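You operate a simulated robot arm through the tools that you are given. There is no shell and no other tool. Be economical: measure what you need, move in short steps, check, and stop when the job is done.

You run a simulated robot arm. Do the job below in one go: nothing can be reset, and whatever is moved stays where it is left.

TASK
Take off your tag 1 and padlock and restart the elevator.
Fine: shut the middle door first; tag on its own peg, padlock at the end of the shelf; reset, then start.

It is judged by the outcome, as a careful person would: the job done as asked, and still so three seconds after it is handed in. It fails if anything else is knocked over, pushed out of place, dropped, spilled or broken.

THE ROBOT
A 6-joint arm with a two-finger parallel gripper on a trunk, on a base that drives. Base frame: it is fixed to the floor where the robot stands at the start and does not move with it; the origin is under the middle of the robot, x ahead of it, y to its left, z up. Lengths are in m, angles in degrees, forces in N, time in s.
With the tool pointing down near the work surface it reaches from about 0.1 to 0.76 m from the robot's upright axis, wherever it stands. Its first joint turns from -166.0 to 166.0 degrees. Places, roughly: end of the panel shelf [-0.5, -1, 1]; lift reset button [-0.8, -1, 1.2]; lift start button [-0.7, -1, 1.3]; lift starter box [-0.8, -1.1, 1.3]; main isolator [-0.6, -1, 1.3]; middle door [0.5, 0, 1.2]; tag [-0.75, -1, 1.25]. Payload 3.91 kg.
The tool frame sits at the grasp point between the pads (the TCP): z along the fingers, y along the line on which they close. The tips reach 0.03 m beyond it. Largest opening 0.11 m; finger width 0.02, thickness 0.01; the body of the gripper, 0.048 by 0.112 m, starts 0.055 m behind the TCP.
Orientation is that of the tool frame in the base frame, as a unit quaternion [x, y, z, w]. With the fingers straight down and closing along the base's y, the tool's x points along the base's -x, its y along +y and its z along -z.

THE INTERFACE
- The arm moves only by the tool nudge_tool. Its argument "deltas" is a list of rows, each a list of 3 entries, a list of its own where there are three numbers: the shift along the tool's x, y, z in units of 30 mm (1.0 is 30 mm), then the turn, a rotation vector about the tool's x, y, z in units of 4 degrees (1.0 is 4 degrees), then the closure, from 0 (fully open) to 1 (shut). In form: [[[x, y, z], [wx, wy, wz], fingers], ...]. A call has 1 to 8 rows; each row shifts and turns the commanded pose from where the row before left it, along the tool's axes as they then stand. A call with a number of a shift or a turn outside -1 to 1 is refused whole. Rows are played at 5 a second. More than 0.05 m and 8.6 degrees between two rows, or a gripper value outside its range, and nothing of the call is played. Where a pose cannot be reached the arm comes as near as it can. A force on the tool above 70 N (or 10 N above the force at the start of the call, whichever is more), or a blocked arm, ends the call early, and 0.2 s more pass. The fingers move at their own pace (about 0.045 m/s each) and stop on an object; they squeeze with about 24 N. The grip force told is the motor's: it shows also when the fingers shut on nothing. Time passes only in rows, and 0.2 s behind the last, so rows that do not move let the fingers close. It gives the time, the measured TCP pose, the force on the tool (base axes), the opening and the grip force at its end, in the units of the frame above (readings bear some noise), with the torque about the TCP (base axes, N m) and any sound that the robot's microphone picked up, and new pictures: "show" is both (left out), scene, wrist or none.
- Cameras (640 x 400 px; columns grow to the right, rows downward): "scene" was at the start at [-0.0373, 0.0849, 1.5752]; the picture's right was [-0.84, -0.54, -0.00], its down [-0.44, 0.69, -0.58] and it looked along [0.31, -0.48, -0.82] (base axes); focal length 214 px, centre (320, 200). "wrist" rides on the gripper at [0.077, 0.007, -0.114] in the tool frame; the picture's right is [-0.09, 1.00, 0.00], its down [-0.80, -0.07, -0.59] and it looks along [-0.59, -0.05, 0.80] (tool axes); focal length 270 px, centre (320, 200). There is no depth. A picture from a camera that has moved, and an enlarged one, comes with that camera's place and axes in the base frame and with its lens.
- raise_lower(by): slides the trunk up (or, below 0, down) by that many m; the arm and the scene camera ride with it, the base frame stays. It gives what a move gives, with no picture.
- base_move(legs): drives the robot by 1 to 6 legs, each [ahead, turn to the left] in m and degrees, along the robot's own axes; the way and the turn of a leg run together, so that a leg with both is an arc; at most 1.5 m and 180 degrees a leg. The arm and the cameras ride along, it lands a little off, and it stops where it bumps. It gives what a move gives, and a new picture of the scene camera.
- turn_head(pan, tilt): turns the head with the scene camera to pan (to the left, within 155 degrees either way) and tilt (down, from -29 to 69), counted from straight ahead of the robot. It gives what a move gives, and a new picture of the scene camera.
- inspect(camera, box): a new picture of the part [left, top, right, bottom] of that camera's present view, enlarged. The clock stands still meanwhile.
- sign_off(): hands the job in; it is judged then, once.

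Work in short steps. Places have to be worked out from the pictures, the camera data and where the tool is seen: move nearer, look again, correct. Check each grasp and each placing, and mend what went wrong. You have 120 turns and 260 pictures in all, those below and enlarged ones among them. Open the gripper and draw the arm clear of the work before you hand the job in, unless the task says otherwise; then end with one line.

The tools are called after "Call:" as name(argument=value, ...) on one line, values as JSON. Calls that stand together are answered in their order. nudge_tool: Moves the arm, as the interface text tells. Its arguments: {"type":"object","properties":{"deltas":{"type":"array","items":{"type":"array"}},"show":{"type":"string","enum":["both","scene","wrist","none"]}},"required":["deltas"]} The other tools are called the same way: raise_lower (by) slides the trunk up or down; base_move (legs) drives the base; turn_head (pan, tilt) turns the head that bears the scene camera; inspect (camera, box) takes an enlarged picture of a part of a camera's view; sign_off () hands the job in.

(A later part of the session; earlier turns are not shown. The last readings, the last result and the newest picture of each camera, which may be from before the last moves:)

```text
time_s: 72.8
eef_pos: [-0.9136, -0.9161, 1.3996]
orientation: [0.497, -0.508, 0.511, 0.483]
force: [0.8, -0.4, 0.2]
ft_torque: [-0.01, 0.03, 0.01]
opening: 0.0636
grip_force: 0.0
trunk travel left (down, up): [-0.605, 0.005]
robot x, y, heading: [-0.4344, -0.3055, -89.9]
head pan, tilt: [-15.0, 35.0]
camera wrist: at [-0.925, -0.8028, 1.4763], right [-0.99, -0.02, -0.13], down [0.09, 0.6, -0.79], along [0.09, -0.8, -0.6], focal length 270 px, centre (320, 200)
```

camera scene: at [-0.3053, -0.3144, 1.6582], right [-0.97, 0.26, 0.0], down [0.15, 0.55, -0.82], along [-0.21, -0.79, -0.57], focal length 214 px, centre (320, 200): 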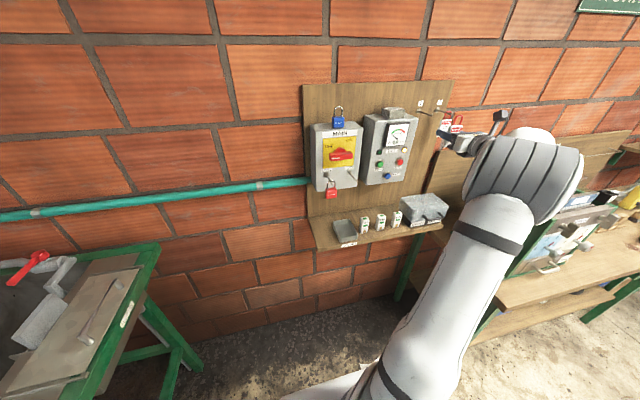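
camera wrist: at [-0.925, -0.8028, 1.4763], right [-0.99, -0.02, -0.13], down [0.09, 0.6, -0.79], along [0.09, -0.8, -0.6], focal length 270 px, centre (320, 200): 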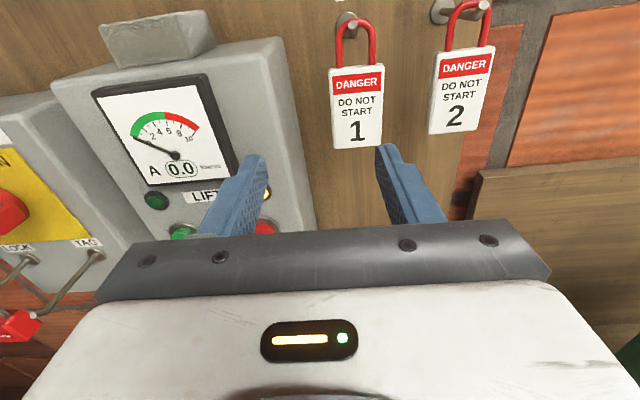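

Tag 1 hangs properly. Now to the padlock: I move left at this stand-off, then lower.

Call:
nudge_tool(deltas=[[[0, -1, -0.2], [0, 0, 0], 0.3], [[0, -1, 0], [0, 0, 0], 0.3], [[0, -1, 0], [0, 0, 0], 0.3], [[0, -1, 0], [0, 0, 0], 0.3], [[0, -1, 0], [0, 0, 0], 0.3], [[0, -1, 0], [0, 0, 0], 0.3], [[0, -1, 0], [0, 0, 0], 0.3], [[0, -1, 0], [0, 0, 0], 0.3]], show="none")

Call:
nudge_tool(deltas=[[[0, -1, 0], [0, 0, 0], 0.3], [[0, -1, 0], [0, 0, 0], 0.3], [[0, -1, 0], [0, 0, 0], 0.3], [[0, -1, 0], [0, 0, 0], 0.3]], show="none")

Call:
raise_lower(by=-0.17)

Call:
nudge_tool(deltas=[[[0, 0, 0], [0, 0, 0], 0.3]], show="both")

```text
time_s: 74.6
eef_pos: [-0.6747, -0.9048, 1.4087]
orientation: [0.497, -0.508, 0.51, 0.484]
force: [-0.4, -0.3, 0.1]
ft_torque: [0.03, -0.01, 0.01]
opening: 0.0773
grip_force: 0.0
trunk travel left (down, up): [-0.605, 0.005]
robot x, y, heading: [-0.4297, -0.3069, -90.0]
head pan, tilt: [-15.0, 35.0]
```

```text
time_s: 75.6
eef_pos: [-0.5539, -0.9028, 1.4118]
orientation: [0.497, -0.509, 0.511, 0.483]
force: [-0.4, -0.4, -1.2]
ft_torque: [0.06, 0.01, -0.04]
opening: 0.0771
grip_force: 0.0
trunk travel left (down, up): [-0.605, 0.005]
robot x, y, heading: [-0.4326, -0.3035, -90.1]
head pan, tilt: [-15.0, 35.0]
```

```text
time_s: 77.5
eef_pos: [-0.5545, -0.9039, 1.2432]
orientation: [0.497, -0.508, 0.511, 0.483]
force: [-0.6, -0.3, 0.3]
ft_torque: [-0.02, -0.01, 0.0]
opening: 0.0771
grip_force: 0.1
trunk travel left (down, up): [-0.435, 0.175]
robot x, y, heading: [-0.4371, -0.3061, -89.7]
head pan, tilt: [-15.0, 35.0]
```

```text
time_s: 77.9
eef_pos: [-0.557, -0.9046, 1.2445]
orientation: [0.496, -0.51, 0.511, 0.482]
force: [-0.3, -0.2, -0.4]
ft_torque: [0.0, 0.0, -0.02]
opening: 0.0771
grip_force: 0.1
trunk travel left (down, up): [-0.435, 0.175]
robot x, y, heading: [-0.4336, -0.3049, -90.1]
head pan, tilt: [-15.0, 35.0]
camera scene: at [-0.3052, -0.3145, 1.4882], right [-0.97, 0.26, 0.0], down [0.15, 0.55, -0.82], along [-0.21, -0.79, -0.57], focal length 214 px, centre (320, 200)
camera wrist: at [-0.5671, -0.7908, 1.3201], right [-0.99, -0.01, -0.13], down [0.09, 0.61, -0.79], along [0.09, -0.8, -0.6], focal length 270 px, centre (320, 200)
```

scene: 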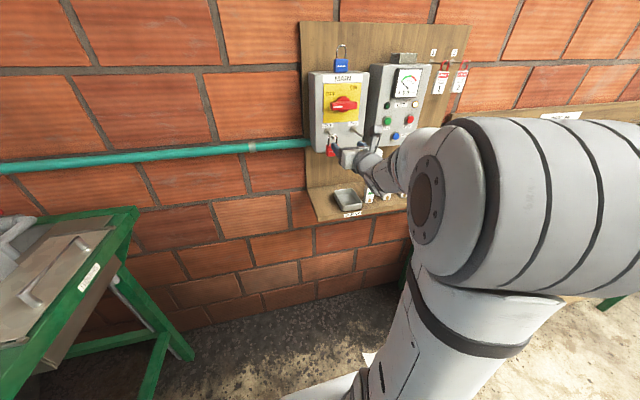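
wrist: 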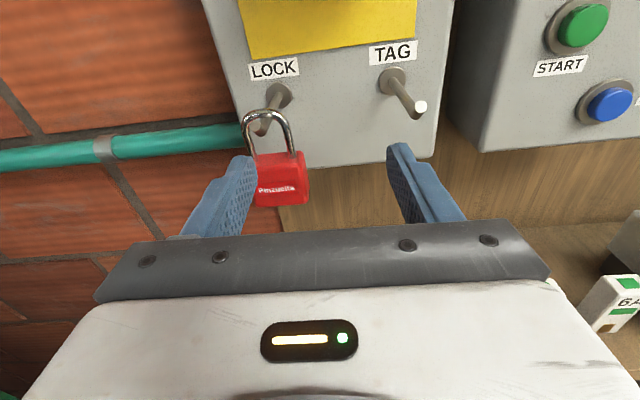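

Padlock body: centre about (-0.521,-0.975,1.21), 0.041 wide. I align laterally and in height, then look.

Call:
nudge_tool(deltas=[[[-0.6, -0.6, 0], [0, 0, 0], 0.3], [[-0.6, -0.6, 0], [0, 0, 0], 0.3], [[0, 0, 0.6], [0, 0, 0], 0.3]], show="wrist")

```text
time_s: 78.7
eef_pos: [-0.5185, -0.92, 1.2086]
orientation: [0.497, -0.509, 0.511, 0.483]
force: [-0.2, -0.3, -0.6]
ft_torque: [0.02, -0.02, -0.01]
opening: 0.0769
grip_force: 0.2
trunk travel left (down, up): [-0.435, 0.175]
robot x, y, heading: [-0.4307, -0.3047, -89.8]
head pan, tilt: [-15.0, 35.0]
camera wrist: at [-0.5294, -0.8075, 1.2852], right [-0.99, -0.01, -0.13], down [0.09, 0.61, -0.79], along [0.09, -0.8, -0.6], focal length 270 px, centre (320, 200)
```

wrist: 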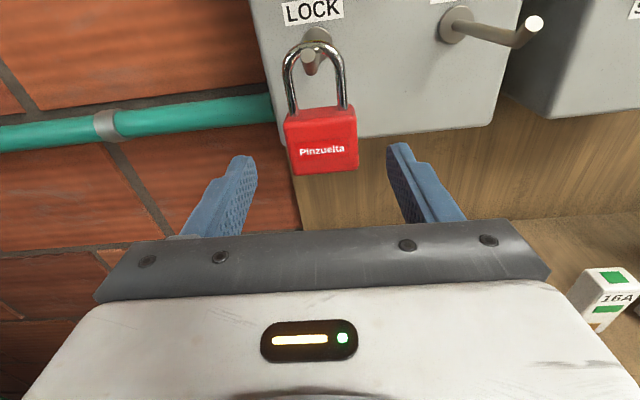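

Well centred. I advance 47 mm and close on the body.

Call:
nudge_tool(deltas=[[[0.1, 0, 0.8], [0, 0, 0], 0.3], [[0, 0, 0.77], [0, 0, 0], 0.3], [[0, 0, 0], [0, 0, 0], 0.6], [[0, 0, 0], [0, 0, 0], 0.8], [[0, 0, 0], [0, 0, 0], 0.8], [[0, 0, 0], [0, 0, 0], 0.8]], show="wrist")

```text
time_s: 80.1
eef_pos: [-0.5176, -0.9677, 1.2091]
orientation: [0.497, -0.509, 0.511, 0.482]
force: [-1.7, 0.4, 1.2]
ft_torque: [0.04, 0.02, 0.0]
opening: 0.0417
grip_force: 24.4
trunk travel left (down, up): [-0.435, 0.175]
robot x, y, heading: [-0.437, -0.3072, -90.0]
head pan, tilt: [-15.0, 35.0]
camera wrist: at [-0.5294, -0.8548, 1.2875], right [-0.99, -0.01, -0.13], down [0.09, 0.61, -0.79], along [0.09, -0.8, -0.6], focal length 270 px, centre (320, 200)
```

wrist: 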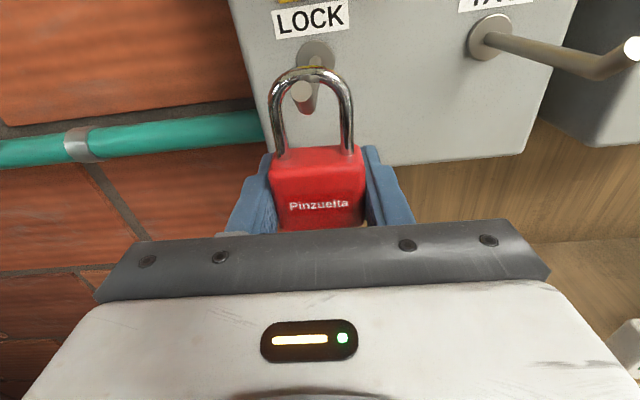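

Padlock gripped (0.042). I lift 9 mm so the shackle clears the upturned tip and draw out.

Call:
nudge_tool(deltas=[[[0.3, 0, 0], [0, 0, 0], 0.8], [[0, 0, -0.4], [0, 0, 0], 0.8], [[0, 0, -0.6], [0, 0, 0], 0.8], [[0, 0, -0.8], [0, 0, 0], 0.8], [[0, 0, -0.9], [0, 0, 0], 0.8], [[0, 0, -0.5], [0, 0, 0], 0.8]], show="both")

Call:
inspect(camera="scene", box=[290, 130, 450, 230])

```text
time_s: 81.5
eef_pos: [-0.5192, -0.8718, 1.22]
orientation: [0.497, -0.509, 0.511, 0.483]
force: [-0.1, 0.4, -1.5]
ft_torque: [-0.01, 0.0, -0.02]
opening: 0.0416
grip_force: 23.8
trunk travel left (down, up): [-0.435, 0.175]
robot x, y, heading: [-0.4346, -0.3072, -90.0]
head pan, tilt: [-15.0, 35.0]
camera scene: at [-0.3052, -0.3143, 1.4882], right [-0.97, 0.26, 0.0], down [0.15, 0.55, -0.82], along [-0.21, -0.79, -0.57], focal length 214 px, centre (320, 200)
camera wrist: at [-0.5308, -0.7592, 1.2975], right [-0.99, -0.01, -0.13], down [0.09, 0.6, -0.79], along [0.09, -0.8, -0.6], focal length 270 px, centre (320, 200)
```

scene: 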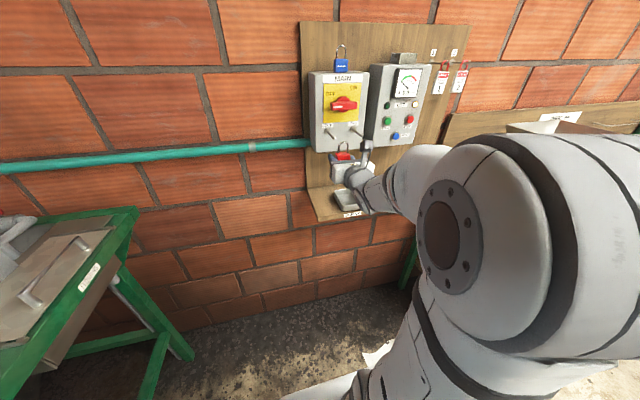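
wrist: 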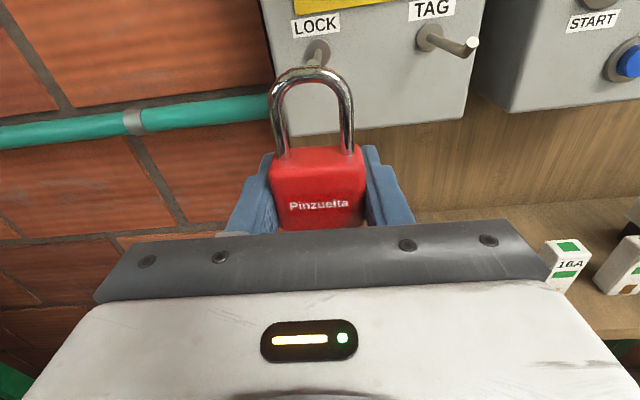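

```text
4.00 times, centred on (370, 180) of scene
camera zoom: at [-0.3052, -0.3143, 1.4882], right [-0.97, 0.26, 0.0], down [0.15, 0.55, -0.82], along [-0.21, -0.79, -0.57], focal length 858 px, centre (120, 280)
```

zoom: 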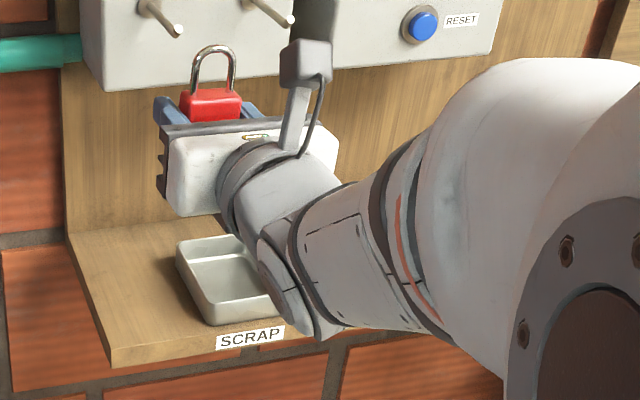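

Padlock is free. The shelf top is z≈0.992, left end x≈-0.455, tray from x≈-0.552, front edge y≈-0.90; I aim for x≈-0.497. I step back and lower the trunk by 0.17.

Call:
nudge_tool(deltas=[[[0, -0.7, -0.7], [0, 0, 0], 0.8]], show="none")

Call:
raise_lower(by=-0.165)

Call:
nudge_tool(deltas=[[[0, 0, 0], [0, 0, 0], 0.8]], show="both")

Call:
inspect(camera="scene", box=[290, 100, 450, 200])

```text
time_s: 81.9
eef_pos: [-0.4984, -0.8504, 1.2215]
orientation: [0.496, -0.509, 0.512, 0.483]
force: [0.1, 0.1, -0.8]
ft_torque: [0.03, -0.01, 0.0]
opening: 0.0416
grip_force: 24.0
trunk travel left (down, up): [-0.435, 0.175]
robot x, y, heading: [-0.4349, -0.3075, -90.3]
head pan, tilt: [-15.0, 35.0]
```

```text
time_s: 83.8
eef_pos: [-0.4989, -0.8503, 1.0565]
orientation: [0.497, -0.509, 0.511, 0.483]
force: [-0.7, 0.1, -2.0]
ft_torque: [0.01, -0.03, -0.01]
opening: 0.0415
grip_force: 24.1
trunk travel left (down, up): [-0.27, 0.34]
robot x, y, heading: [-0.4329, -0.3051, -89.9]
head pan, tilt: [-15.0, 35.0]
```

```text
time_s: 84.2
eef_pos: [-0.4992, -0.8502, 1.0564]
orientation: [0.497, -0.509, 0.511, 0.483]
force: [0.0, 0.4, -1.3]
ft_torque: [-0.04, 0.0, -0.03]
opening: 0.0414
grip_force: 24.4
trunk travel left (down, up): [-0.27, 0.34]
robot x, y, heading: [-0.4321, -0.3087, -89.8]
head pan, tilt: [-15.0, 35.0]
camera scene: at [-0.3052, -0.3146, 1.3232], right [-0.97, 0.26, 0.0], down [0.15, 0.55, -0.82], along [-0.21, -0.79, -0.57], focal length 214 px, centre (320, 200)
camera wrist: at [-0.5102, -0.7383, 1.1339], right [-0.99, -0.01, -0.13], down [0.09, 0.61, -0.79], along [0.09, -0.8, -0.6], focal length 270 px, centre (320, 200)
```

scene: 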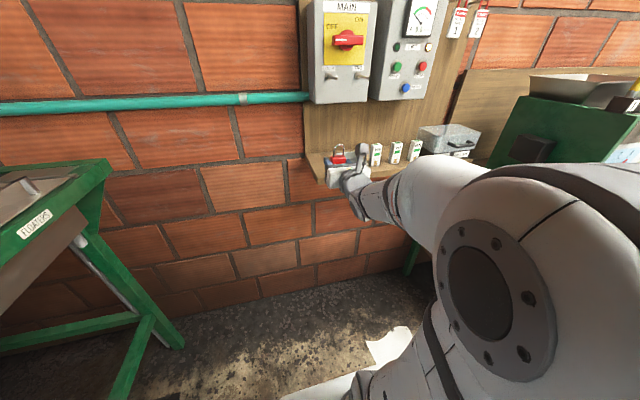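
wrist: 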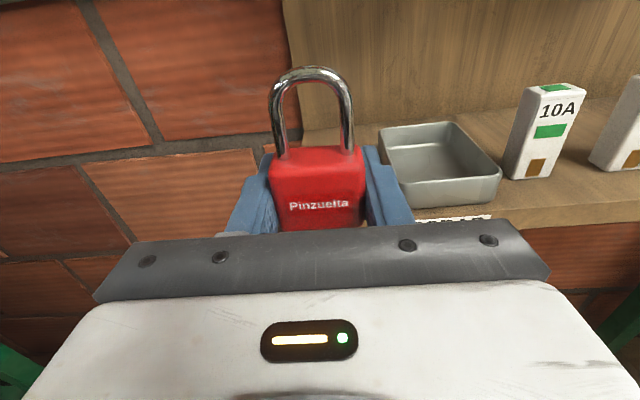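

```text
4.00 times, centred on (370, 150) of scene
camera zoom: at [-0.3052, -0.3146, 1.3232], right [-0.97, 0.26, 0.0], down [0.15, 0.55, -0.82], along [-0.21, -0.79, -0.57], focal length 858 px, centre (120, 400)
```

zoom: 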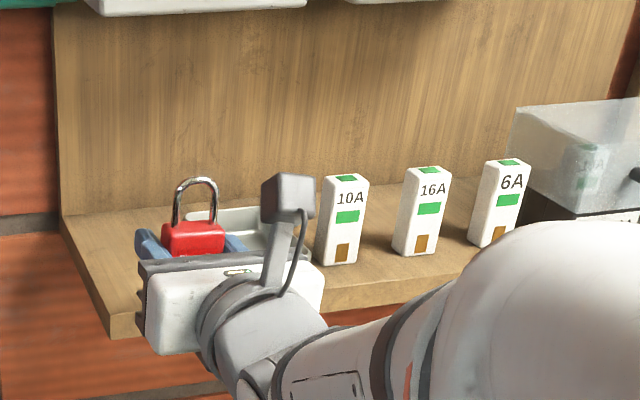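

Geometry confirmed. I move forward over the shelf, then lower toward it.

Call:
nudge_tool(deltas=[[[0, 0, 1], [0, 0, 0], 0.8], [[0, 0, 1], [0, 0, 0], 0.8], [[0, 0, 0.9], [0, 0, 0], 0.8], [[-0.6, 0, 0], [0, 0, 0], 0.8], [[-0.5, 0, 0], [0, 0, 0], 0.8]], show="wrist")

Call:
inspect(camera="scene", box=[290, 100, 450, 200])

```text
time_s: 85.4
eef_pos: [-0.497, -0.937, 1.0221]
orientation: [0.497, -0.509, 0.512, 0.482]
force: [-0.8, 0.4, -0.9]
ft_torque: [0.01, -0.01, 0.02]
opening: 0.0414
grip_force: 23.8
trunk travel left (down, up): [-0.27, 0.34]
robot x, y, heading: [-0.4303, -0.3068, -89.9]
head pan, tilt: [-15.0, 35.0]
camera wrist: at [-0.5078, -0.8247, 1.0996], right [-0.99, -0.01, -0.13], down [0.09, 0.6, -0.79], along [0.09, -0.8, -0.6], focal length 270 px, centre (320, 200)
```

wrist: 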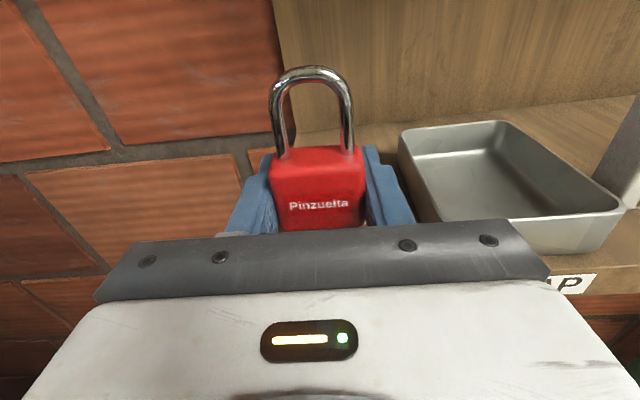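

```text
4.00 times, centred on (370, 150) of scene
camera zoom: at [-0.3052, -0.3146, 1.3232], right [-0.97, 0.26, 0.0], down [0.15, 0.55, -0.82], along [-0.21, -0.79, -0.57], focal length 858 px, centre (120, 400)
```

zoom: 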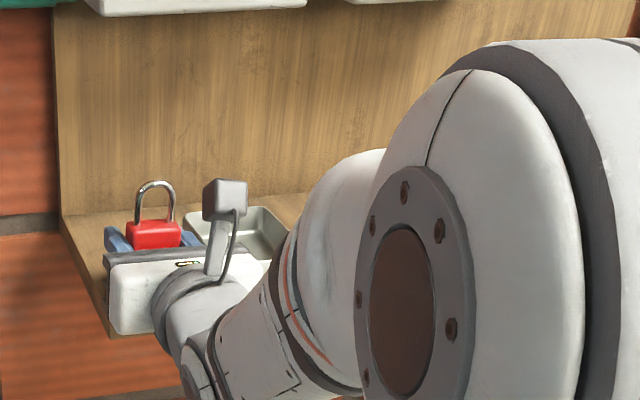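

Over the spot, about 10 mm above. I lower in 3 mm rows to contact.

Call:
nudge_tool(deltas=[[[-0.12, 0, 0], [0, 0, 0], 0.8], [[-0.1, 0, 0], [0, 0, 0], 0.8], [[-0.08, 0, 0], [0, 0, 0], 0.8], [[0, 0, 0], [0, 0, 0], 0.8]], show="none")

```text
time_s: 86.4
eef_pos: [-0.4963, -0.9377, 1.0135]
orientation: [0.497, -0.509, 0.511, 0.483]
force: [0.6, 0.4, -1.5]
ft_torque: [0.01, 0.01, -0.05]
opening: 0.0415
grip_force: 23.9
trunk travel left (down, up): [-0.27, 0.34]
robot x, y, heading: [-0.4295, -0.3058, -90.0]
head pan, tilt: [-15.0, 35.0]
```

Call:
nudge_tool(deltas=[[[-0.07, 0, 0], [0, 0, 0], 0.8], [[-0.07, 0, 0], [0, 0, 0], 0.8], [[0, 0, 0], [0, 0, 0], 0.8]], show="wrist")

```text
time_s: 87.2
eef_pos: [-0.4958, -0.9374, 1.0098]
orientation: [0.497, -0.509, 0.511, 0.483]
force: [-1.1, -0.5, -1.5]
ft_torque: [-0.01, 0.0, 0.03]
opening: 0.0415
grip_force: 24.4
trunk travel left (down, up): [-0.27, 0.34]
robot x, y, heading: [-0.4362, -0.3035, -90.0]
head pan, tilt: [-15.0, 35.0]
camera wrist: at [-0.5069, -0.8246, 1.0867], right [-0.99, -0.01, -0.13], down [0.09, 0.61, -0.79], along [0.09, -0.8, -0.6], focal length 270 px, centre (320, 200)
```

wrist: 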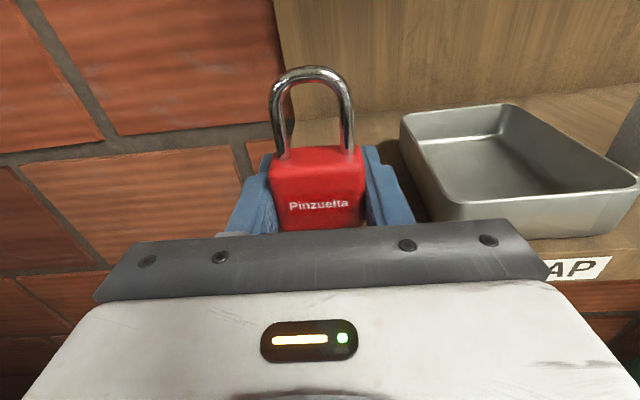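

No contact yet at z=1.010. I keep lowering in small rows with the force watched.

Call:
nudge_tool(deltas=[[[-0.08, 0, 0], [0, 0, 0], 0.8], [[-0.08, 0, 0], [0, 0, 0], 0.8], [[0, 0, 0], [0, 0, 0], 0.8]], show="none")

```text
time_s: 88.0
eef_pos: [-0.4958, -0.9374, 1.0034]
orientation: [0.497, -0.508, 0.512, 0.482]
force: [-0.6, 0.2, -1.3]
ft_torque: [0.0, 0.01, -0.03]
opening: 0.0416
grip_force: 24.1
trunk travel left (down, up): [-0.27, 0.34]
robot x, y, heading: [-0.4348, -0.3058, -89.7]
head pan, tilt: [-15.0, 35.0]
```

Call:
nudge_tool(deltas=[[[-0.08, 0, 0], [0, 0, 0], 0.8], [[-0.08, 0, 0], [0, 0, 0], 0.8], [[0, 0, 0], [0, 0, 0], 0.8]], show="none")

Call:
inspect(camera="scene", box=[290, 110, 386, 170])

```text
time_s: 88.8
eef_pos: [-0.4962, -0.9361, 0.9989]
orientation: [0.497, -0.509, 0.51, 0.484]
force: [-0.3, 0.1, -2.0]
ft_torque: [0.02, 0.01, 0.03]
opening: 0.0415
grip_force: 23.0
trunk travel left (down, up): [-0.27, 0.34]
robot x, y, heading: [-0.4339, -0.3058, -90.0]
head pan, tilt: [-15.0, 35.0]
```

```text
6.67 times, centred on (338, 140) of scene
camera zoom: at [-0.3053, -0.3147, 1.3232], right [-0.97, 0.26, 0.0], down [0.15, 0.55, -0.82], along [-0.21, -0.79, -0.57], focal length 1430 px, centre (200, 600)
```

zoom: 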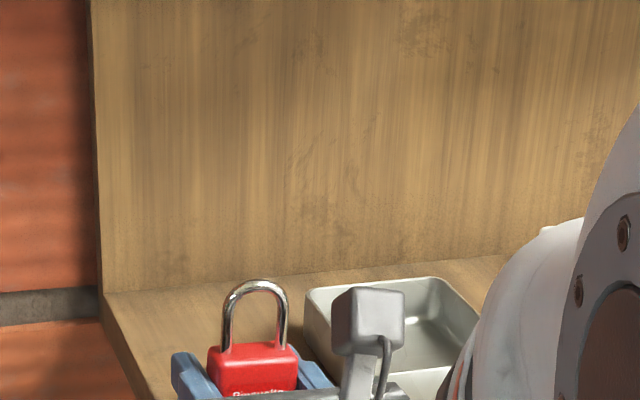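

Call:
nudge_tool(deltas=[[[-0.08, 0, 0], [0, 0, 0], 0.8], [[-0.08, 0, 0], [0, 0, 0], 0.8], [[0, 0, 0], [0, 0, 0], 0.8]], show="wrist")

```text
time_s: 89.6
eef_pos: [-0.496, -0.9371, 0.9938]
orientation: [0.497, -0.508, 0.511, 0.482]
force: [0.2, 0.3, -1.5]
ft_torque: [0.0, 0.0, 0.0]
opening: 0.0415
grip_force: 23.7
trunk travel left (down, up): [-0.27, 0.34]
robot x, y, heading: [-0.4318, -0.3025, -89.9]
head pan, tilt: [-15.0, 35.0]
camera wrist: at [-0.5064, -0.8246, 1.0719], right [-0.99, -0.01, -0.13], down [0.09, 0.61, -0.79], along [0.09, -0.8, -0.6], focal length 270 px, centre (320, 200)
```

wrist: 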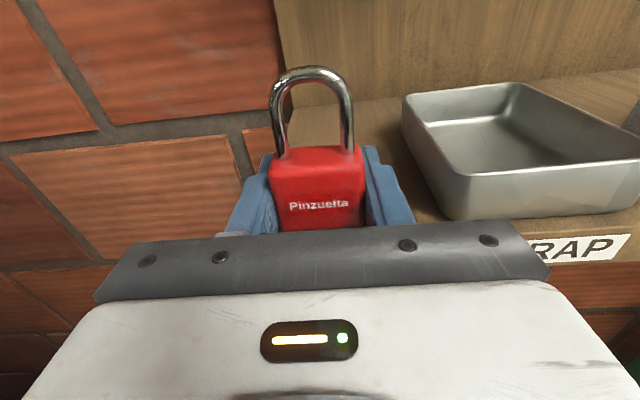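

Re-triangulating, the shelf top is nearer 0.98 and the padlock's bottom about 13 mm under the TCP, so contact is imminent. I continue in 2 mm rows.

Call:
nudge_tool(deltas=[[[-0.07, 0, 0], [0, 0, 0], 0.8], [[0, 0, 0], [0, 0, 0], 0.8]], show="none")

Call:
nudge_tool(deltas=[[[-0.07, 0, 0], [0, 0, 0], 0.8], [[0, 0, 0], [0, 0, 0], 0.8]], show="none")

```text
time_s: 90.2
eef_pos: [-0.4951, -0.9381, 0.992]
orientation: [0.497, -0.509, 0.511, 0.483]
force: [0.4, -0.2, -1.5]
ft_torque: [0.0, 0.0, 0.03]
opening: 0.0414
grip_force: 23.9
trunk travel left (down, up): [-0.27, 0.34]
robot x, y, heading: [-0.4309, -0.3049, -90.1]
head pan, tilt: [-15.0, 35.0]
```

```text
time_s: 90.8
eef_pos: [-0.4955, -0.9365, 0.991]
orientation: [0.497, -0.509, 0.511, 0.483]
force: [-0.5, 0.6, -0.8]
ft_torque: [-0.01, -0.01, 0.0]
opening: 0.0415
grip_force: 24.0
trunk travel left (down, up): [-0.27, 0.34]
robot x, y, heading: [-0.4309, -0.3033, -89.7]
head pan, tilt: [-15.0, 35.0]
```

Call:
nudge_tool(deltas=[[[-0.07, 0, 0], [0, 0, 0], 0.8], [[0, 0, 0], [0, 0, 0], 0.8]], show="none")

Call:
nudge_tool(deltas=[[[-0.07, 0, 0], [0, 0, 0], 0.8], [[0, 0, 0], [0, 0, 0], 0.8]], show="none")

```text
time_s: 91.4
eef_pos: [-0.4957, -0.9373, 0.989]
orientation: [0.496, -0.509, 0.512, 0.483]
force: [-1.0, -1.4, 4.0]
ft_torque: [-0.05, 0.14, 0.03]
opening: 0.0415
grip_force: 23.7
trunk travel left (down, up): [-0.27, 0.34]
robot x, y, heading: [-0.4316, -0.3037, -89.7]
head pan, tilt: [-15.0, 35.0]
```

```text
time_s: 92.0
eef_pos: [-0.4954, -0.9377, 0.989]
orientation: [0.496, -0.507, 0.513, 0.484]
force: [0.0, -6.0, 20.1]
ft_torque: [0.06, 0.42, 0.1]
opening: 0.0415
grip_force: 24.5
trunk travel left (down, up): [-0.27, 0.34]
robot x, y, heading: [-0.4327, -0.3024, -89.9]
head pan, tilt: [-15.0, 35.0]
```

Contact with 20 N at the padlock's base. I ease up 1 mm and release by a few mm each side.

Call:
nudge_tool(deltas=[[[0.05, 0, 0], [0, 0, 0], 0.8], [[0, 0, 0], [0, 0, 0], 0.6], [[0, 0, 0], [0, 0, 0], 0.5], [[0, 0, 0], [0, 0, 0], 0.45]], show="wrist")

Call:
inspect(camera="scene", box=[290, 110, 386, 170])

```text
time_s: 93.0
eef_pos: [-0.4929, -0.9372, 0.9878]
orientation: [0.496, -0.51, 0.511, 0.483]
force: [5.2, 2.0, 8.1]
ft_torque: [0.03, 0.34, -0.05]
opening: 0.0577
grip_force: 0.0
trunk travel left (down, up): [-0.27, 0.34]
robot x, y, heading: [-0.434, -0.302, -89.9]
head pan, tilt: [-15.0, 35.0]
camera wrist: at [-0.5055, -0.8236, 1.0654], right [-0.99, -0.01, -0.13], down [0.09, 0.61, -0.79], along [0.09, -0.8, -0.6], focal length 270 px, centre (320, 200)
```

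wrist: 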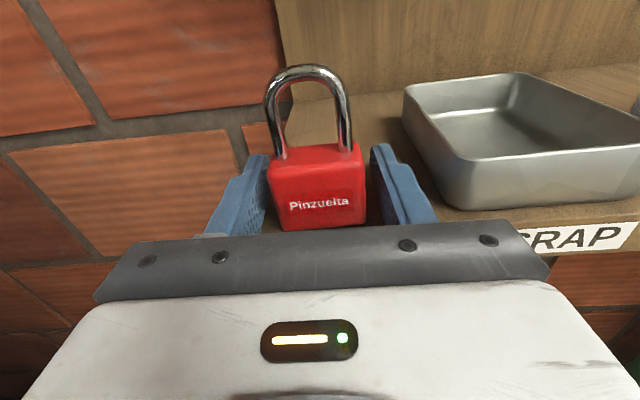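

```text
6.67 times, centred on (338, 140) of scene
camera zoom: at [-0.3045, -0.3136, 1.3231], right [-0.97, 0.26, 0.0], down [0.15, 0.55, -0.82], along [-0.21, -0.79, -0.57], focal length 1430 px, centre (200, 600)
```

zoom: 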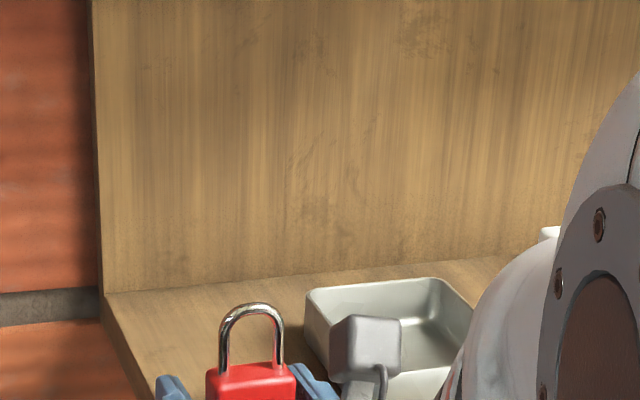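

The padlock stands on its base near the front edge. I rise 17 mm, regrip higher, and set it deeper in the middle of the shelf end.

Call:
nudge_tool(deltas=[[[0.3, 0, 0], [0, 0, 0], 0.45], [[0.28, 0, 0], [0, 0, 0], 0.45], [[0, 0, 0], [0, 0, 0], 0.7], [[0, 0, 0], [0, 0, 0], 0.8], [[0, 0, 0], [0, 0, 0], 0.8]], show="wrist")

```text
time_s: 94.2
eef_pos: [-0.4951, -0.9371, 1.0058]
orientation: [0.497, -0.51, 0.511, 0.482]
force: [0.2, -0.4, -0.1]
ft_torque: [0.01, -0.01, 0.0]
opening: 0.0419
grip_force: 24.7
trunk travel left (down, up): [-0.27, 0.34]
robot x, y, heading: [-0.4323, -0.3069, -90.0]
head pan, tilt: [-15.0, 35.0]
camera wrist: at [-0.5069, -0.8248, 1.0826], right [-0.99, -0.01, -0.13], down [0.09, 0.61, -0.79], along [0.09, -0.8, -0.6], focal length 270 px, centre (320, 200)
```

wrist: 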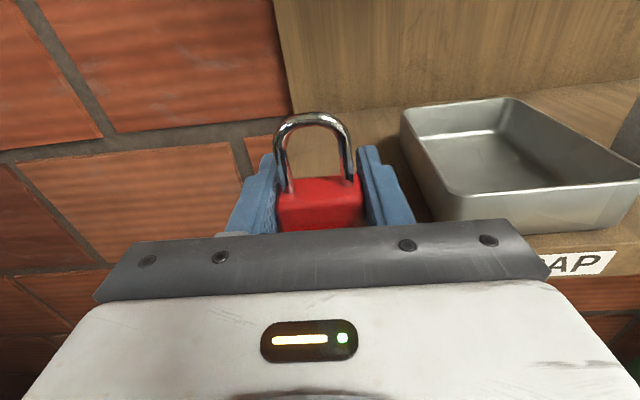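

Regripped. Lift 5 mm, forward 45 mm, lower again.

Call:
nudge_tool(deltas=[[[0.17, 0, 0], [0, 0, 0], 0.8], [[0, 0, 0.75], [0, 0, 0], 0.8], [[0, 0, 0.75], [0, 0, 0], 0.8], [[-0.08, 0, 0], [0, 0, 0], 0.8], [[0, 0, 0], [0, 0, 0], 0.8]], show="none")

Call:
nudge_tool(deltas=[[[-0.06, 0, 0], [0, 0, 0], 0.8], [[0, 0, 0], [0, 0, 0], 0.8]], show="wrist")

```text
time_s: 95.2
eef_pos: [-0.4957, -0.9731, 1.0097]
orientation: [-0.497, 0.51, -0.51, -0.483]
force: [4.2, 46.8, 11.1]
ft_torque: [2.36, 0.08, -0.94]
opening: 0.0415
grip_force: 23.6
trunk travel left (down, up): [-0.27, 0.34]
robot x, y, heading: [-0.4311, -0.3034, -89.8]
head pan, tilt: [-15.0, 35.0]
stopped in row 4: the force on the tool passed its limit (the readings are from after the stop); the commanded pose is now the measured one
```

```text
time_s: 95.8
eef_pos: [-0.4951, -0.9735, 1.0105]
orientation: [0.496, -0.509, 0.511, 0.484]
force: [1.6, 50.0, 22.6]
ft_torque: [3.17, 0.39, -0.81]
opening: 0.0415
grip_force: 24.0
trunk travel left (down, up): [-0.27, 0.34]
robot x, y, heading: [-0.4332, -0.3033, -89.8]
head pan, tilt: [-15.0, 35.0]
camera wrist: at [-0.5069, -0.8607, 1.0876], right [-0.99, -0.01, -0.13], down [0.1, 0.6, -0.79], along [0.09, -0.8, -0.6], focal length 270 px, centre (320, 200)
```

wrist: 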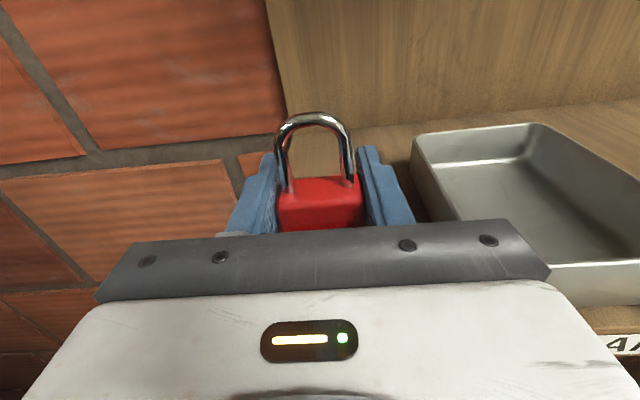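

The gripper body touched the shelf's front edge; I back off 9 mm to free it, then set the padlock down.

Call:
nudge_tool(deltas=[[[0, 0, -0.3], [0, 0, 0], 0.8], [[0, 0, 0], [0, 0, 0], 0.8]], show="none")

```text
time_s: 96.4
eef_pos: [-0.496, -0.9704, 1.0051]
orientation: [-0.497, 0.511, -0.509, -0.482]
force: [0.4, -5.3, 13.7]
ft_torque: [-0.19, 0.28, 0.12]
opening: 0.0418
grip_force: 24.0
trunk travel left (down, up): [-0.27, 0.34]
robot x, y, heading: [-0.432, -0.3044, -90.0]
head pan, tilt: [-15.0, 35.0]
```

Now only the padlock's base bears on the shelf (contact just beyond the TCP). I release.

Call:
nudge_tool(deltas=[[[0.03, 0, 0], [0, 0, 0], 0.8], [[0, 0, 0], [0, 0, 0], 0.6], [[0, 0, 0], [0, 0, 0], 0.45], [[0, 0, 0], [0, 0, 0], 0.42]], show="wrist")

```text
time_s: 97.4
eef_pos: [-0.4963, -0.9701, 1.0046]
orientation: [-0.498, 0.513, -0.509, -0.48]
force: [0.2, -0.5, -0.3]
ft_torque: [-0.01, 0.01, -0.02]
opening: 0.0638
grip_force: 0.0
trunk travel left (down, up): [-0.27, 0.34]
robot x, y, heading: [-0.4324, -0.3014, -89.8]
head pan, tilt: [-15.0, 35.0]
camera wrist: at [-0.5075, -0.8591, 1.083], right [-0.99, -0.01, -0.13], down [0.1, 0.61, -0.78], along [0.09, -0.79, -0.61], focal length 270 px, centre (320, 200)
```

wrist: 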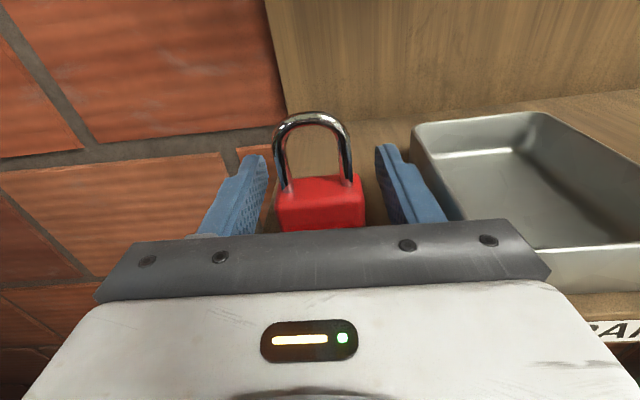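

Released with no force. I withdraw straight back and check the padlock's stance.

Call:
nudge_tool(deltas=[[[0, 0, -0.6], [0, 0, 0], 0.42], [[0, 0, -1], [0, 0, 0], 0.42], [[0, 0, -1], [0, 0, 0], 0.42], [[0, 0, -1], [0, 0, 0], 0.42], [[1, 0, 0], [0, 0, 0], 0.42]], show="wrist")

Call:
inspect(camera="scene", box=[290, 100, 450, 200])

```text
time_s: 98.6
eef_pos: [-0.4986, -0.8635, 1.0379]
orientation: [-0.498, 0.512, -0.508, -0.482]
force: [0.4, -0.3, 0.4]
ft_torque: [0.0, 0.02, 0.04]
opening: 0.0637
grip_force: 0.0
trunk travel left (down, up): [-0.27, 0.34]
robot x, y, heading: [-0.4311, -0.3002, -90.0]
head pan, tilt: [-15.0, 35.0]
camera wrist: at [-0.5099, -0.7509, 1.1155], right [-0.99, -0.01, -0.13], down [0.1, 0.61, -0.79], along [0.09, -0.79, -0.61], focal length 270 px, centre (320, 200)
```

wrist: 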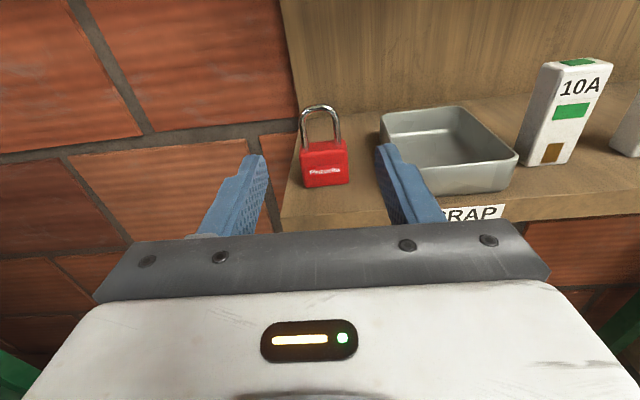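

```text
4.00 times, centred on (370, 150) of scene
camera zoom: at [-0.3053, -0.3139, 1.3232], right [-0.97, 0.26, 0.0], down [0.15, 0.55, -0.82], along [-0.21, -0.79, -0.57], focal length 858 px, centre (120, 400)
```

zoom: 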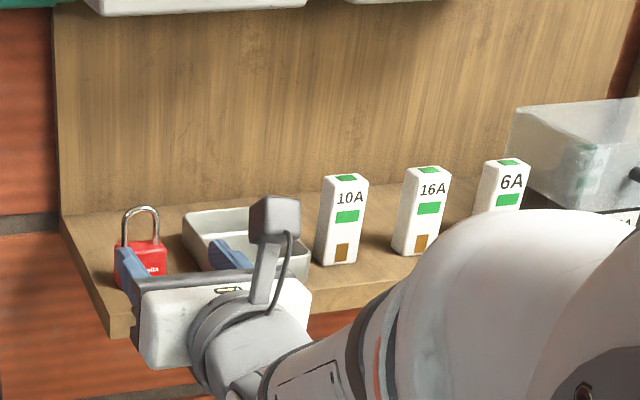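

The padlock stands well at the shelf end. Now the isolator: I close the fingers and raise to look at its handle.

Call:
raise_lower(by=0.27)

Call:
nudge_tool(deltas=[[[0, 0.8, 0.2], [0, 0, 0], 1], [[0, 0.8, 0], [0, 0, 0], 1], [[0, 0, 0], [0, 0, 0], 1]], show="wrist")

Call:
inspect(camera="scene", box=[290, 50, 450, 150])

```text
time_s: 101.3
eef_pos: [-0.4973, -0.8639, 1.3064]
orientation: [-0.498, 0.512, -0.509, -0.481]
force: [-0.7, 0.0, -0.7]
ft_torque: [0.0, -0.01, 0.01]
opening: 0.064
grip_force: 0.0
trunk travel left (down, up): [-0.54, 0.07]
robot x, y, heading: [-0.4364, -0.3049, -89.9]
head pan, tilt: [-15.0, 35.0]
```

```text
time_s: 102.1
eef_pos: [-0.5474, -0.8689, 1.3054]
orientation: [-0.498, 0.512, -0.509, -0.481]
force: [0.2, 1.0, -0.2]
ft_torque: [-0.02, -0.01, 0.0]
opening: 0.0
grip_force: 6.5
trunk travel left (down, up): [-0.54, 0.07]
robot x, y, heading: [-0.4308, -0.3054, -89.9]
head pan, tilt: [-15.0, 35.0]
camera wrist: at [-0.5584, -0.7574, 1.3832], right [-0.99, -0.01, -0.13], down [0.1, 0.61, -0.79], along [0.09, -0.79, -0.61], focal length 270 px, centre (320, 200)
```

wrist: 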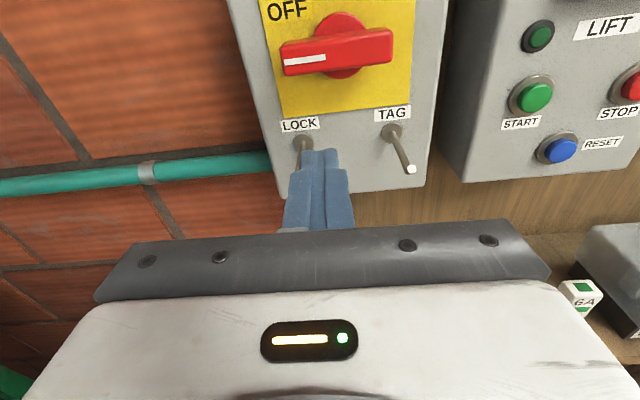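

```text
4.00 times, centred on (370, 100) of scene
camera zoom: at [-0.3051, -0.3139, 1.5932], right [-0.97, 0.26, 0.0], down [0.15, 0.55, -0.82], along [-0.21, -0.79, -0.57], focal length 858 px, centre (120, 600)
```

zoom: 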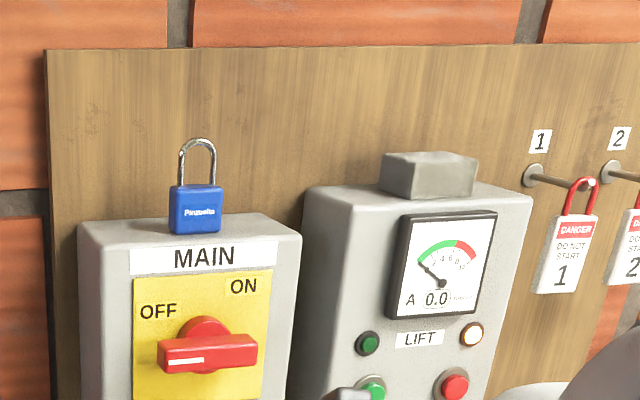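

The handle is at centre (-0.564, z 1.345), half-length 0.044, marker at OFF (left); ON is a quarter turn clockwise. I'll push its left end up from below with the closed fingers; first approach below the left end.

Call:
nudge_tool(deltas=[[[0.05, -0.5, 0.8], [0, 0, 0], 1], [[0, 0, 0.9], [0, 0, 0], 1], [[0, 0, 0.9], [0, 0, 0], 1], [[0, 0, 0.6], [0, 0, 0], 1]], show="wrist")

Call:
inspect(camera="scene", box=[290, 90, 418, 170])

```text
time_s: 103.1
eef_pos: [-0.5311, -0.9653, 1.3041]
orientation: [-0.498, 0.512, -0.508, -0.481]
force: [-0.3, 1.2, -0.4]
ft_torque: [0.01, 0.02, 0.01]
opening: 0.0001
grip_force: 24.2
trunk travel left (down, up): [-0.54, 0.07]
robot x, y, heading: [-0.4315, -0.3014, -89.7]
head pan, tilt: [-15.0, 35.0]
camera wrist: at [-0.5412, -0.8542, 1.3829], right [-0.99, -0.01, -0.13], down [0.1, 0.61, -0.78], along [0.09, -0.79, -0.61], focal length 270 px, centre (320, 200)
```

wrist: 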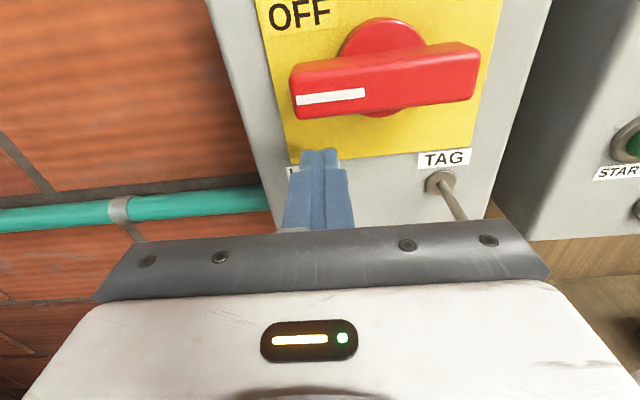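

```text
5.00 times, centred on (354, 130) of scene
camera zoom: at [-0.3052, -0.3145, 1.5932], right [-0.97, 0.26, 0.0], down [0.15, 0.55, -0.82], along [-0.21, -0.79, -0.57], focal length 1072 px, centre (150, 550)
```

zoom: 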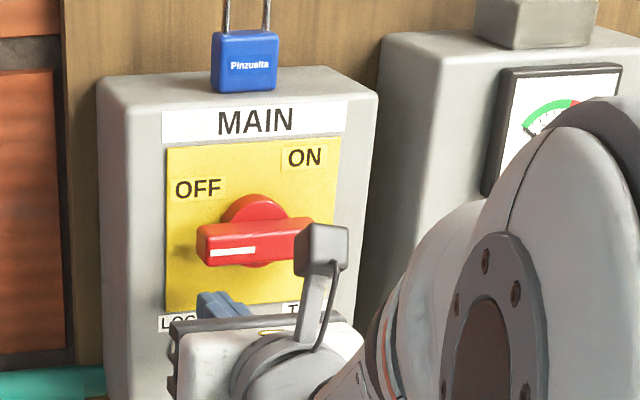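

Bar front is at y≈-0.989, underside z≈1.333. I advance 20 mm and push up along the arc.

Call:
nudge_tool(deltas=[[[0, 0, 0.65], [0, 0, 0], 1], [[0.6, 0, 0], [0, 0, 0], 1], [[0.35, -0.1, 0], [0, 0, 0], 1], [[0.35, -0.1, 0], [0, 0, 0], 1], [[0.3, 0.05, 0], [0, 0, 0], 1]], show="wrist")

```text
time_s: 104.3
eef_pos: [-0.5285, -0.987, 1.3527]
orientation: [-0.498, 0.512, -0.509, -0.481]
force: [0.4, 0.3, -0.3]
ft_torque: [0.05, -0.03, 0.05]
opening: 0.0002
grip_force: 24.4
trunk travel left (down, up): [-0.54, 0.07]
robot x, y, heading: [-0.4327, -0.3022, -90.1]
head pan, tilt: [-15.0, 35.0]
camera wrist: at [-0.5387, -0.8744, 1.4313], right [-0.99, -0.01, -0.13], down [0.1, 0.61, -0.79], along [0.09, -0.79, -0.61], focal length 270 px, centre (320, 200)
```

wrist: 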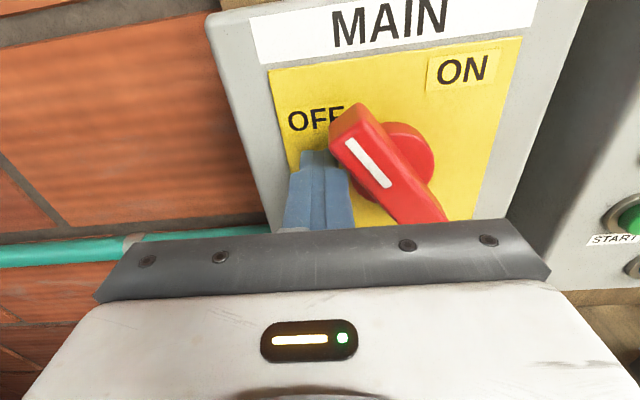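

The handle is turning freely. I continue along the arc.

Call:
nudge_tool(deltas=[[[0.3, 0.15, 0], [0, 0, 0], 1], [[0.3, 0.25, 0], [0, 0, 0], 1], [[0.15, 0.3, 0], [0, 0, 0], 1], [[0.05, 0.2, 0], [0, 0, 0], 1]], show="wrist")

Call:
inspect(camera="scene", box=[290, 60, 450, 160])

```text
time_s: 105.3
eef_pos: [-0.5431, -0.987, 1.3721]
orientation: [-0.503, 0.511, -0.507, -0.479]
force: [49.4, 14.4, -25.2]
ft_torque: [-0.33, 0.18, -0.59]
opening: 0.0001
grip_force: 24.3
trunk travel left (down, up): [-0.54, 0.07]
robot x, y, heading: [-0.4347, -0.3105, -89.5]
head pan, tilt: [-15.0, 35.0]
camera wrist: at [-0.5548, -0.8754, 1.4519], right [-0.99, -0.02, -0.12], down [0.09, 0.62, -0.78], along [0.09, -0.79, -0.61], focal length 270 px, centre (320, 200)
```

wrist: 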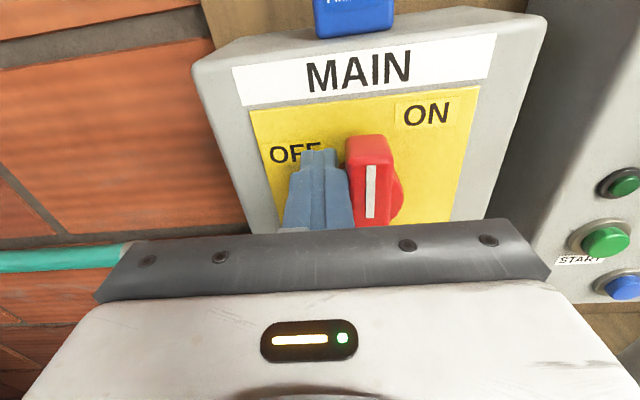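

```text
4.00 times, centred on (370, 110) of scene
camera zoom: at [-0.2954, -0.3135, 1.5919], right [-0.97, 0.26, 0.01], down [0.14, 0.55, -0.82], along [-0.21, -0.79, -0.57], focal length 858 px, centre (120, 560)
```

zoom: 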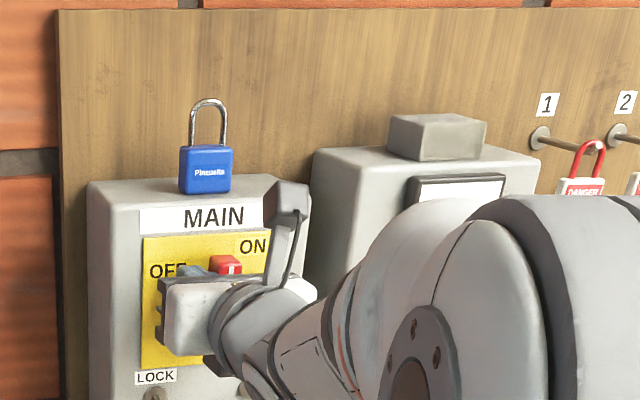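

A firm stop with the handle upright: isolator at ON. I ease off and withdraw, then look at handle and lift panel.

Call:
nudge_tool(deltas=[[[0, -0.4, 0], [0, 0, 0], 1], [[0, 0, -1], [0, 0, 0], 1], [[0, 0, -1], [0, 0, 0], 1], [[0, 0, -1], [0, 0, 0], 1], [[0, 1, -0.5], [0, 0, 0], 1], [[0, 1, 0], [0, 0, 0], 1], [[0, 1, 0], [0, 0, 0], 1]], show="wrist")

Call:
inspect(camera="scene", box=[290, 60, 450, 160])

```text
time_s: 106.9
eef_pos: [-0.6361, -0.8829, 1.3746]
orientation: [-0.498, 0.512, -0.509, -0.481]
force: [-0.2, -0.2, 0.2]
ft_torque: [0.0, 0.01, 0.03]
opening: 0.0002
grip_force: 24.0
trunk travel left (down, up): [-0.54, 0.07]
robot x, y, heading: [-0.434, -0.3041, -89.9]
head pan, tilt: [-15.0, 35.0]
camera wrist: at [-0.6467, -0.7712, 1.4533], right [-0.99, -0.01, -0.13], down [0.1, 0.61, -0.79], along [0.09, -0.79, -0.61], focal length 270 px, centre (320, 200)
```

wrist: 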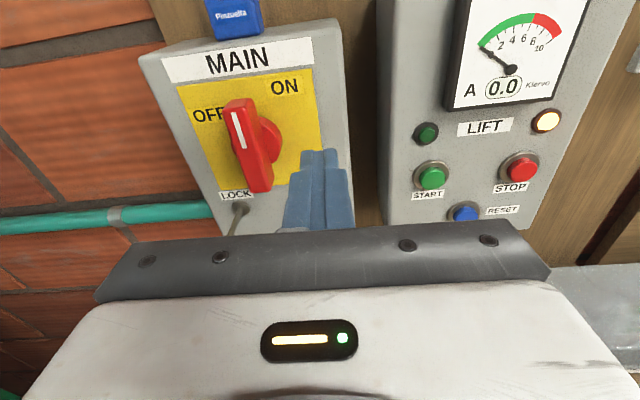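

```text
4.00 times, centred on (370, 110) of scene
camera zoom: at [-0.3058, -0.3142, 1.5933], right [-0.97, 0.26, 0.0], down [0.15, 0.55, -0.82], along [-0.21, -0.79, -0.57], focal length 858 px, centre (120, 560)
```

zoom: 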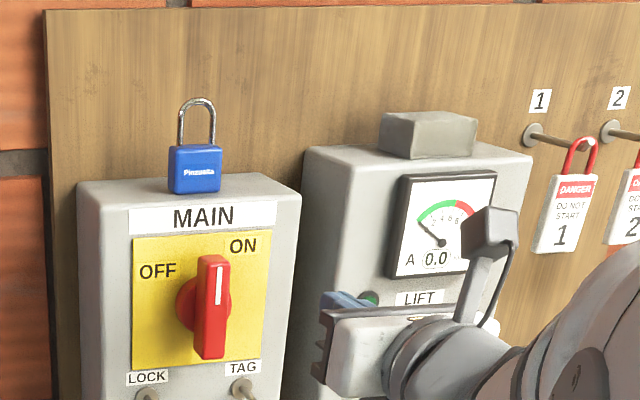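

Isolator is ON, and the tripped lamp glows. Reset triangulates to (-0.784,-1.01,1.225), start to (-0.736,-1.004,1.285). I go to face RESET.

Call:
raise_lower(by=-0.15)

Call:
nudge_tool(deltas=[[[0, 1, 0], [0, 0, 0], 1], [[0, 1, 0], [0, 0, 0], 1], [[0, 1, 0], [0, 0, 0], 1], [[0, 1, 0], [0, 0, 0], 1], [[0, 0.9, 0], [0, 0, 0], 1], [[0, 0, 0.8], [0, 0, 0], 1], [[0, 0, 0.8], [0, 0, 0], 1]], show="wrist")

Call:
inspect(camera="scene", box=[340, 80, 468, 160])

```text
time_s: 108.7
eef_pos: [-0.6351, -0.883, 1.2255]
orientation: [-0.498, 0.513, -0.508, -0.481]
force: [0.2, -0.1, 0.5]
ft_torque: [0.02, 0.01, -0.01]
opening: 0.0001
grip_force: 23.7
trunk travel left (down, up): [-0.39, 0.22]
robot x, y, heading: [-0.4347, -0.3024, -89.8]
head pan, tilt: [-15.0, 35.0]
```

```text
time_s: 110.3
eef_pos: [-0.7797, -0.9345, 1.2169]
orientation: [-0.497, 0.513, -0.508, -0.481]
force: [-1.5, 0.5, 0.9]
ft_torque: [-0.02, -0.01, 0.02]
opening: 0.0
grip_force: 24.0
trunk travel left (down, up): [-0.39, 0.22]
robot x, y, heading: [-0.4381, -0.3076, -90.1]
head pan, tilt: [-15.0, 35.0]
camera wrist: at [-0.7914, -0.8213, 1.2957], right [-0.99, -0.01, -0.13], down [0.1, 0.61, -0.79], along [0.09, -0.79, -0.61], focal length 270 px, centre (320, 200)
```

wrist: 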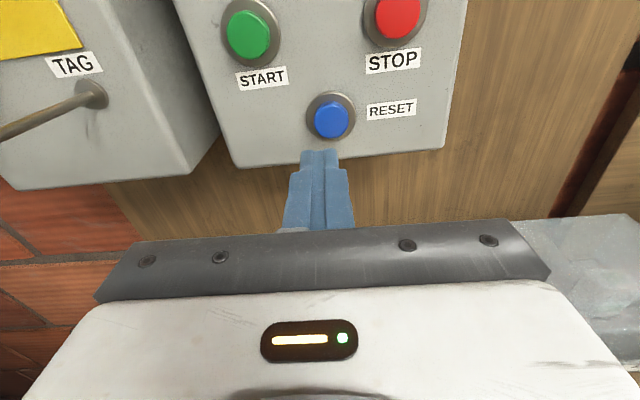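

```text
5.00 times, centred on (404, 120) of scene
camera zoom: at [-0.3051, -0.3144, 1.4432], right [-0.97, 0.26, 0.0], down [0.15, 0.55, -0.82], along [-0.21, -0.79, -0.57], focal length 1072 px, centre (-100, 600)
```

zoom: 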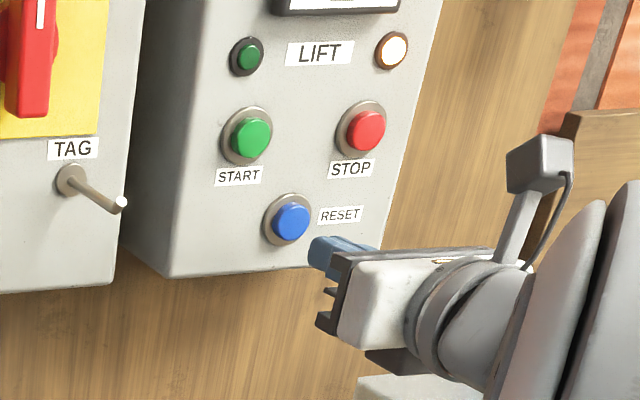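

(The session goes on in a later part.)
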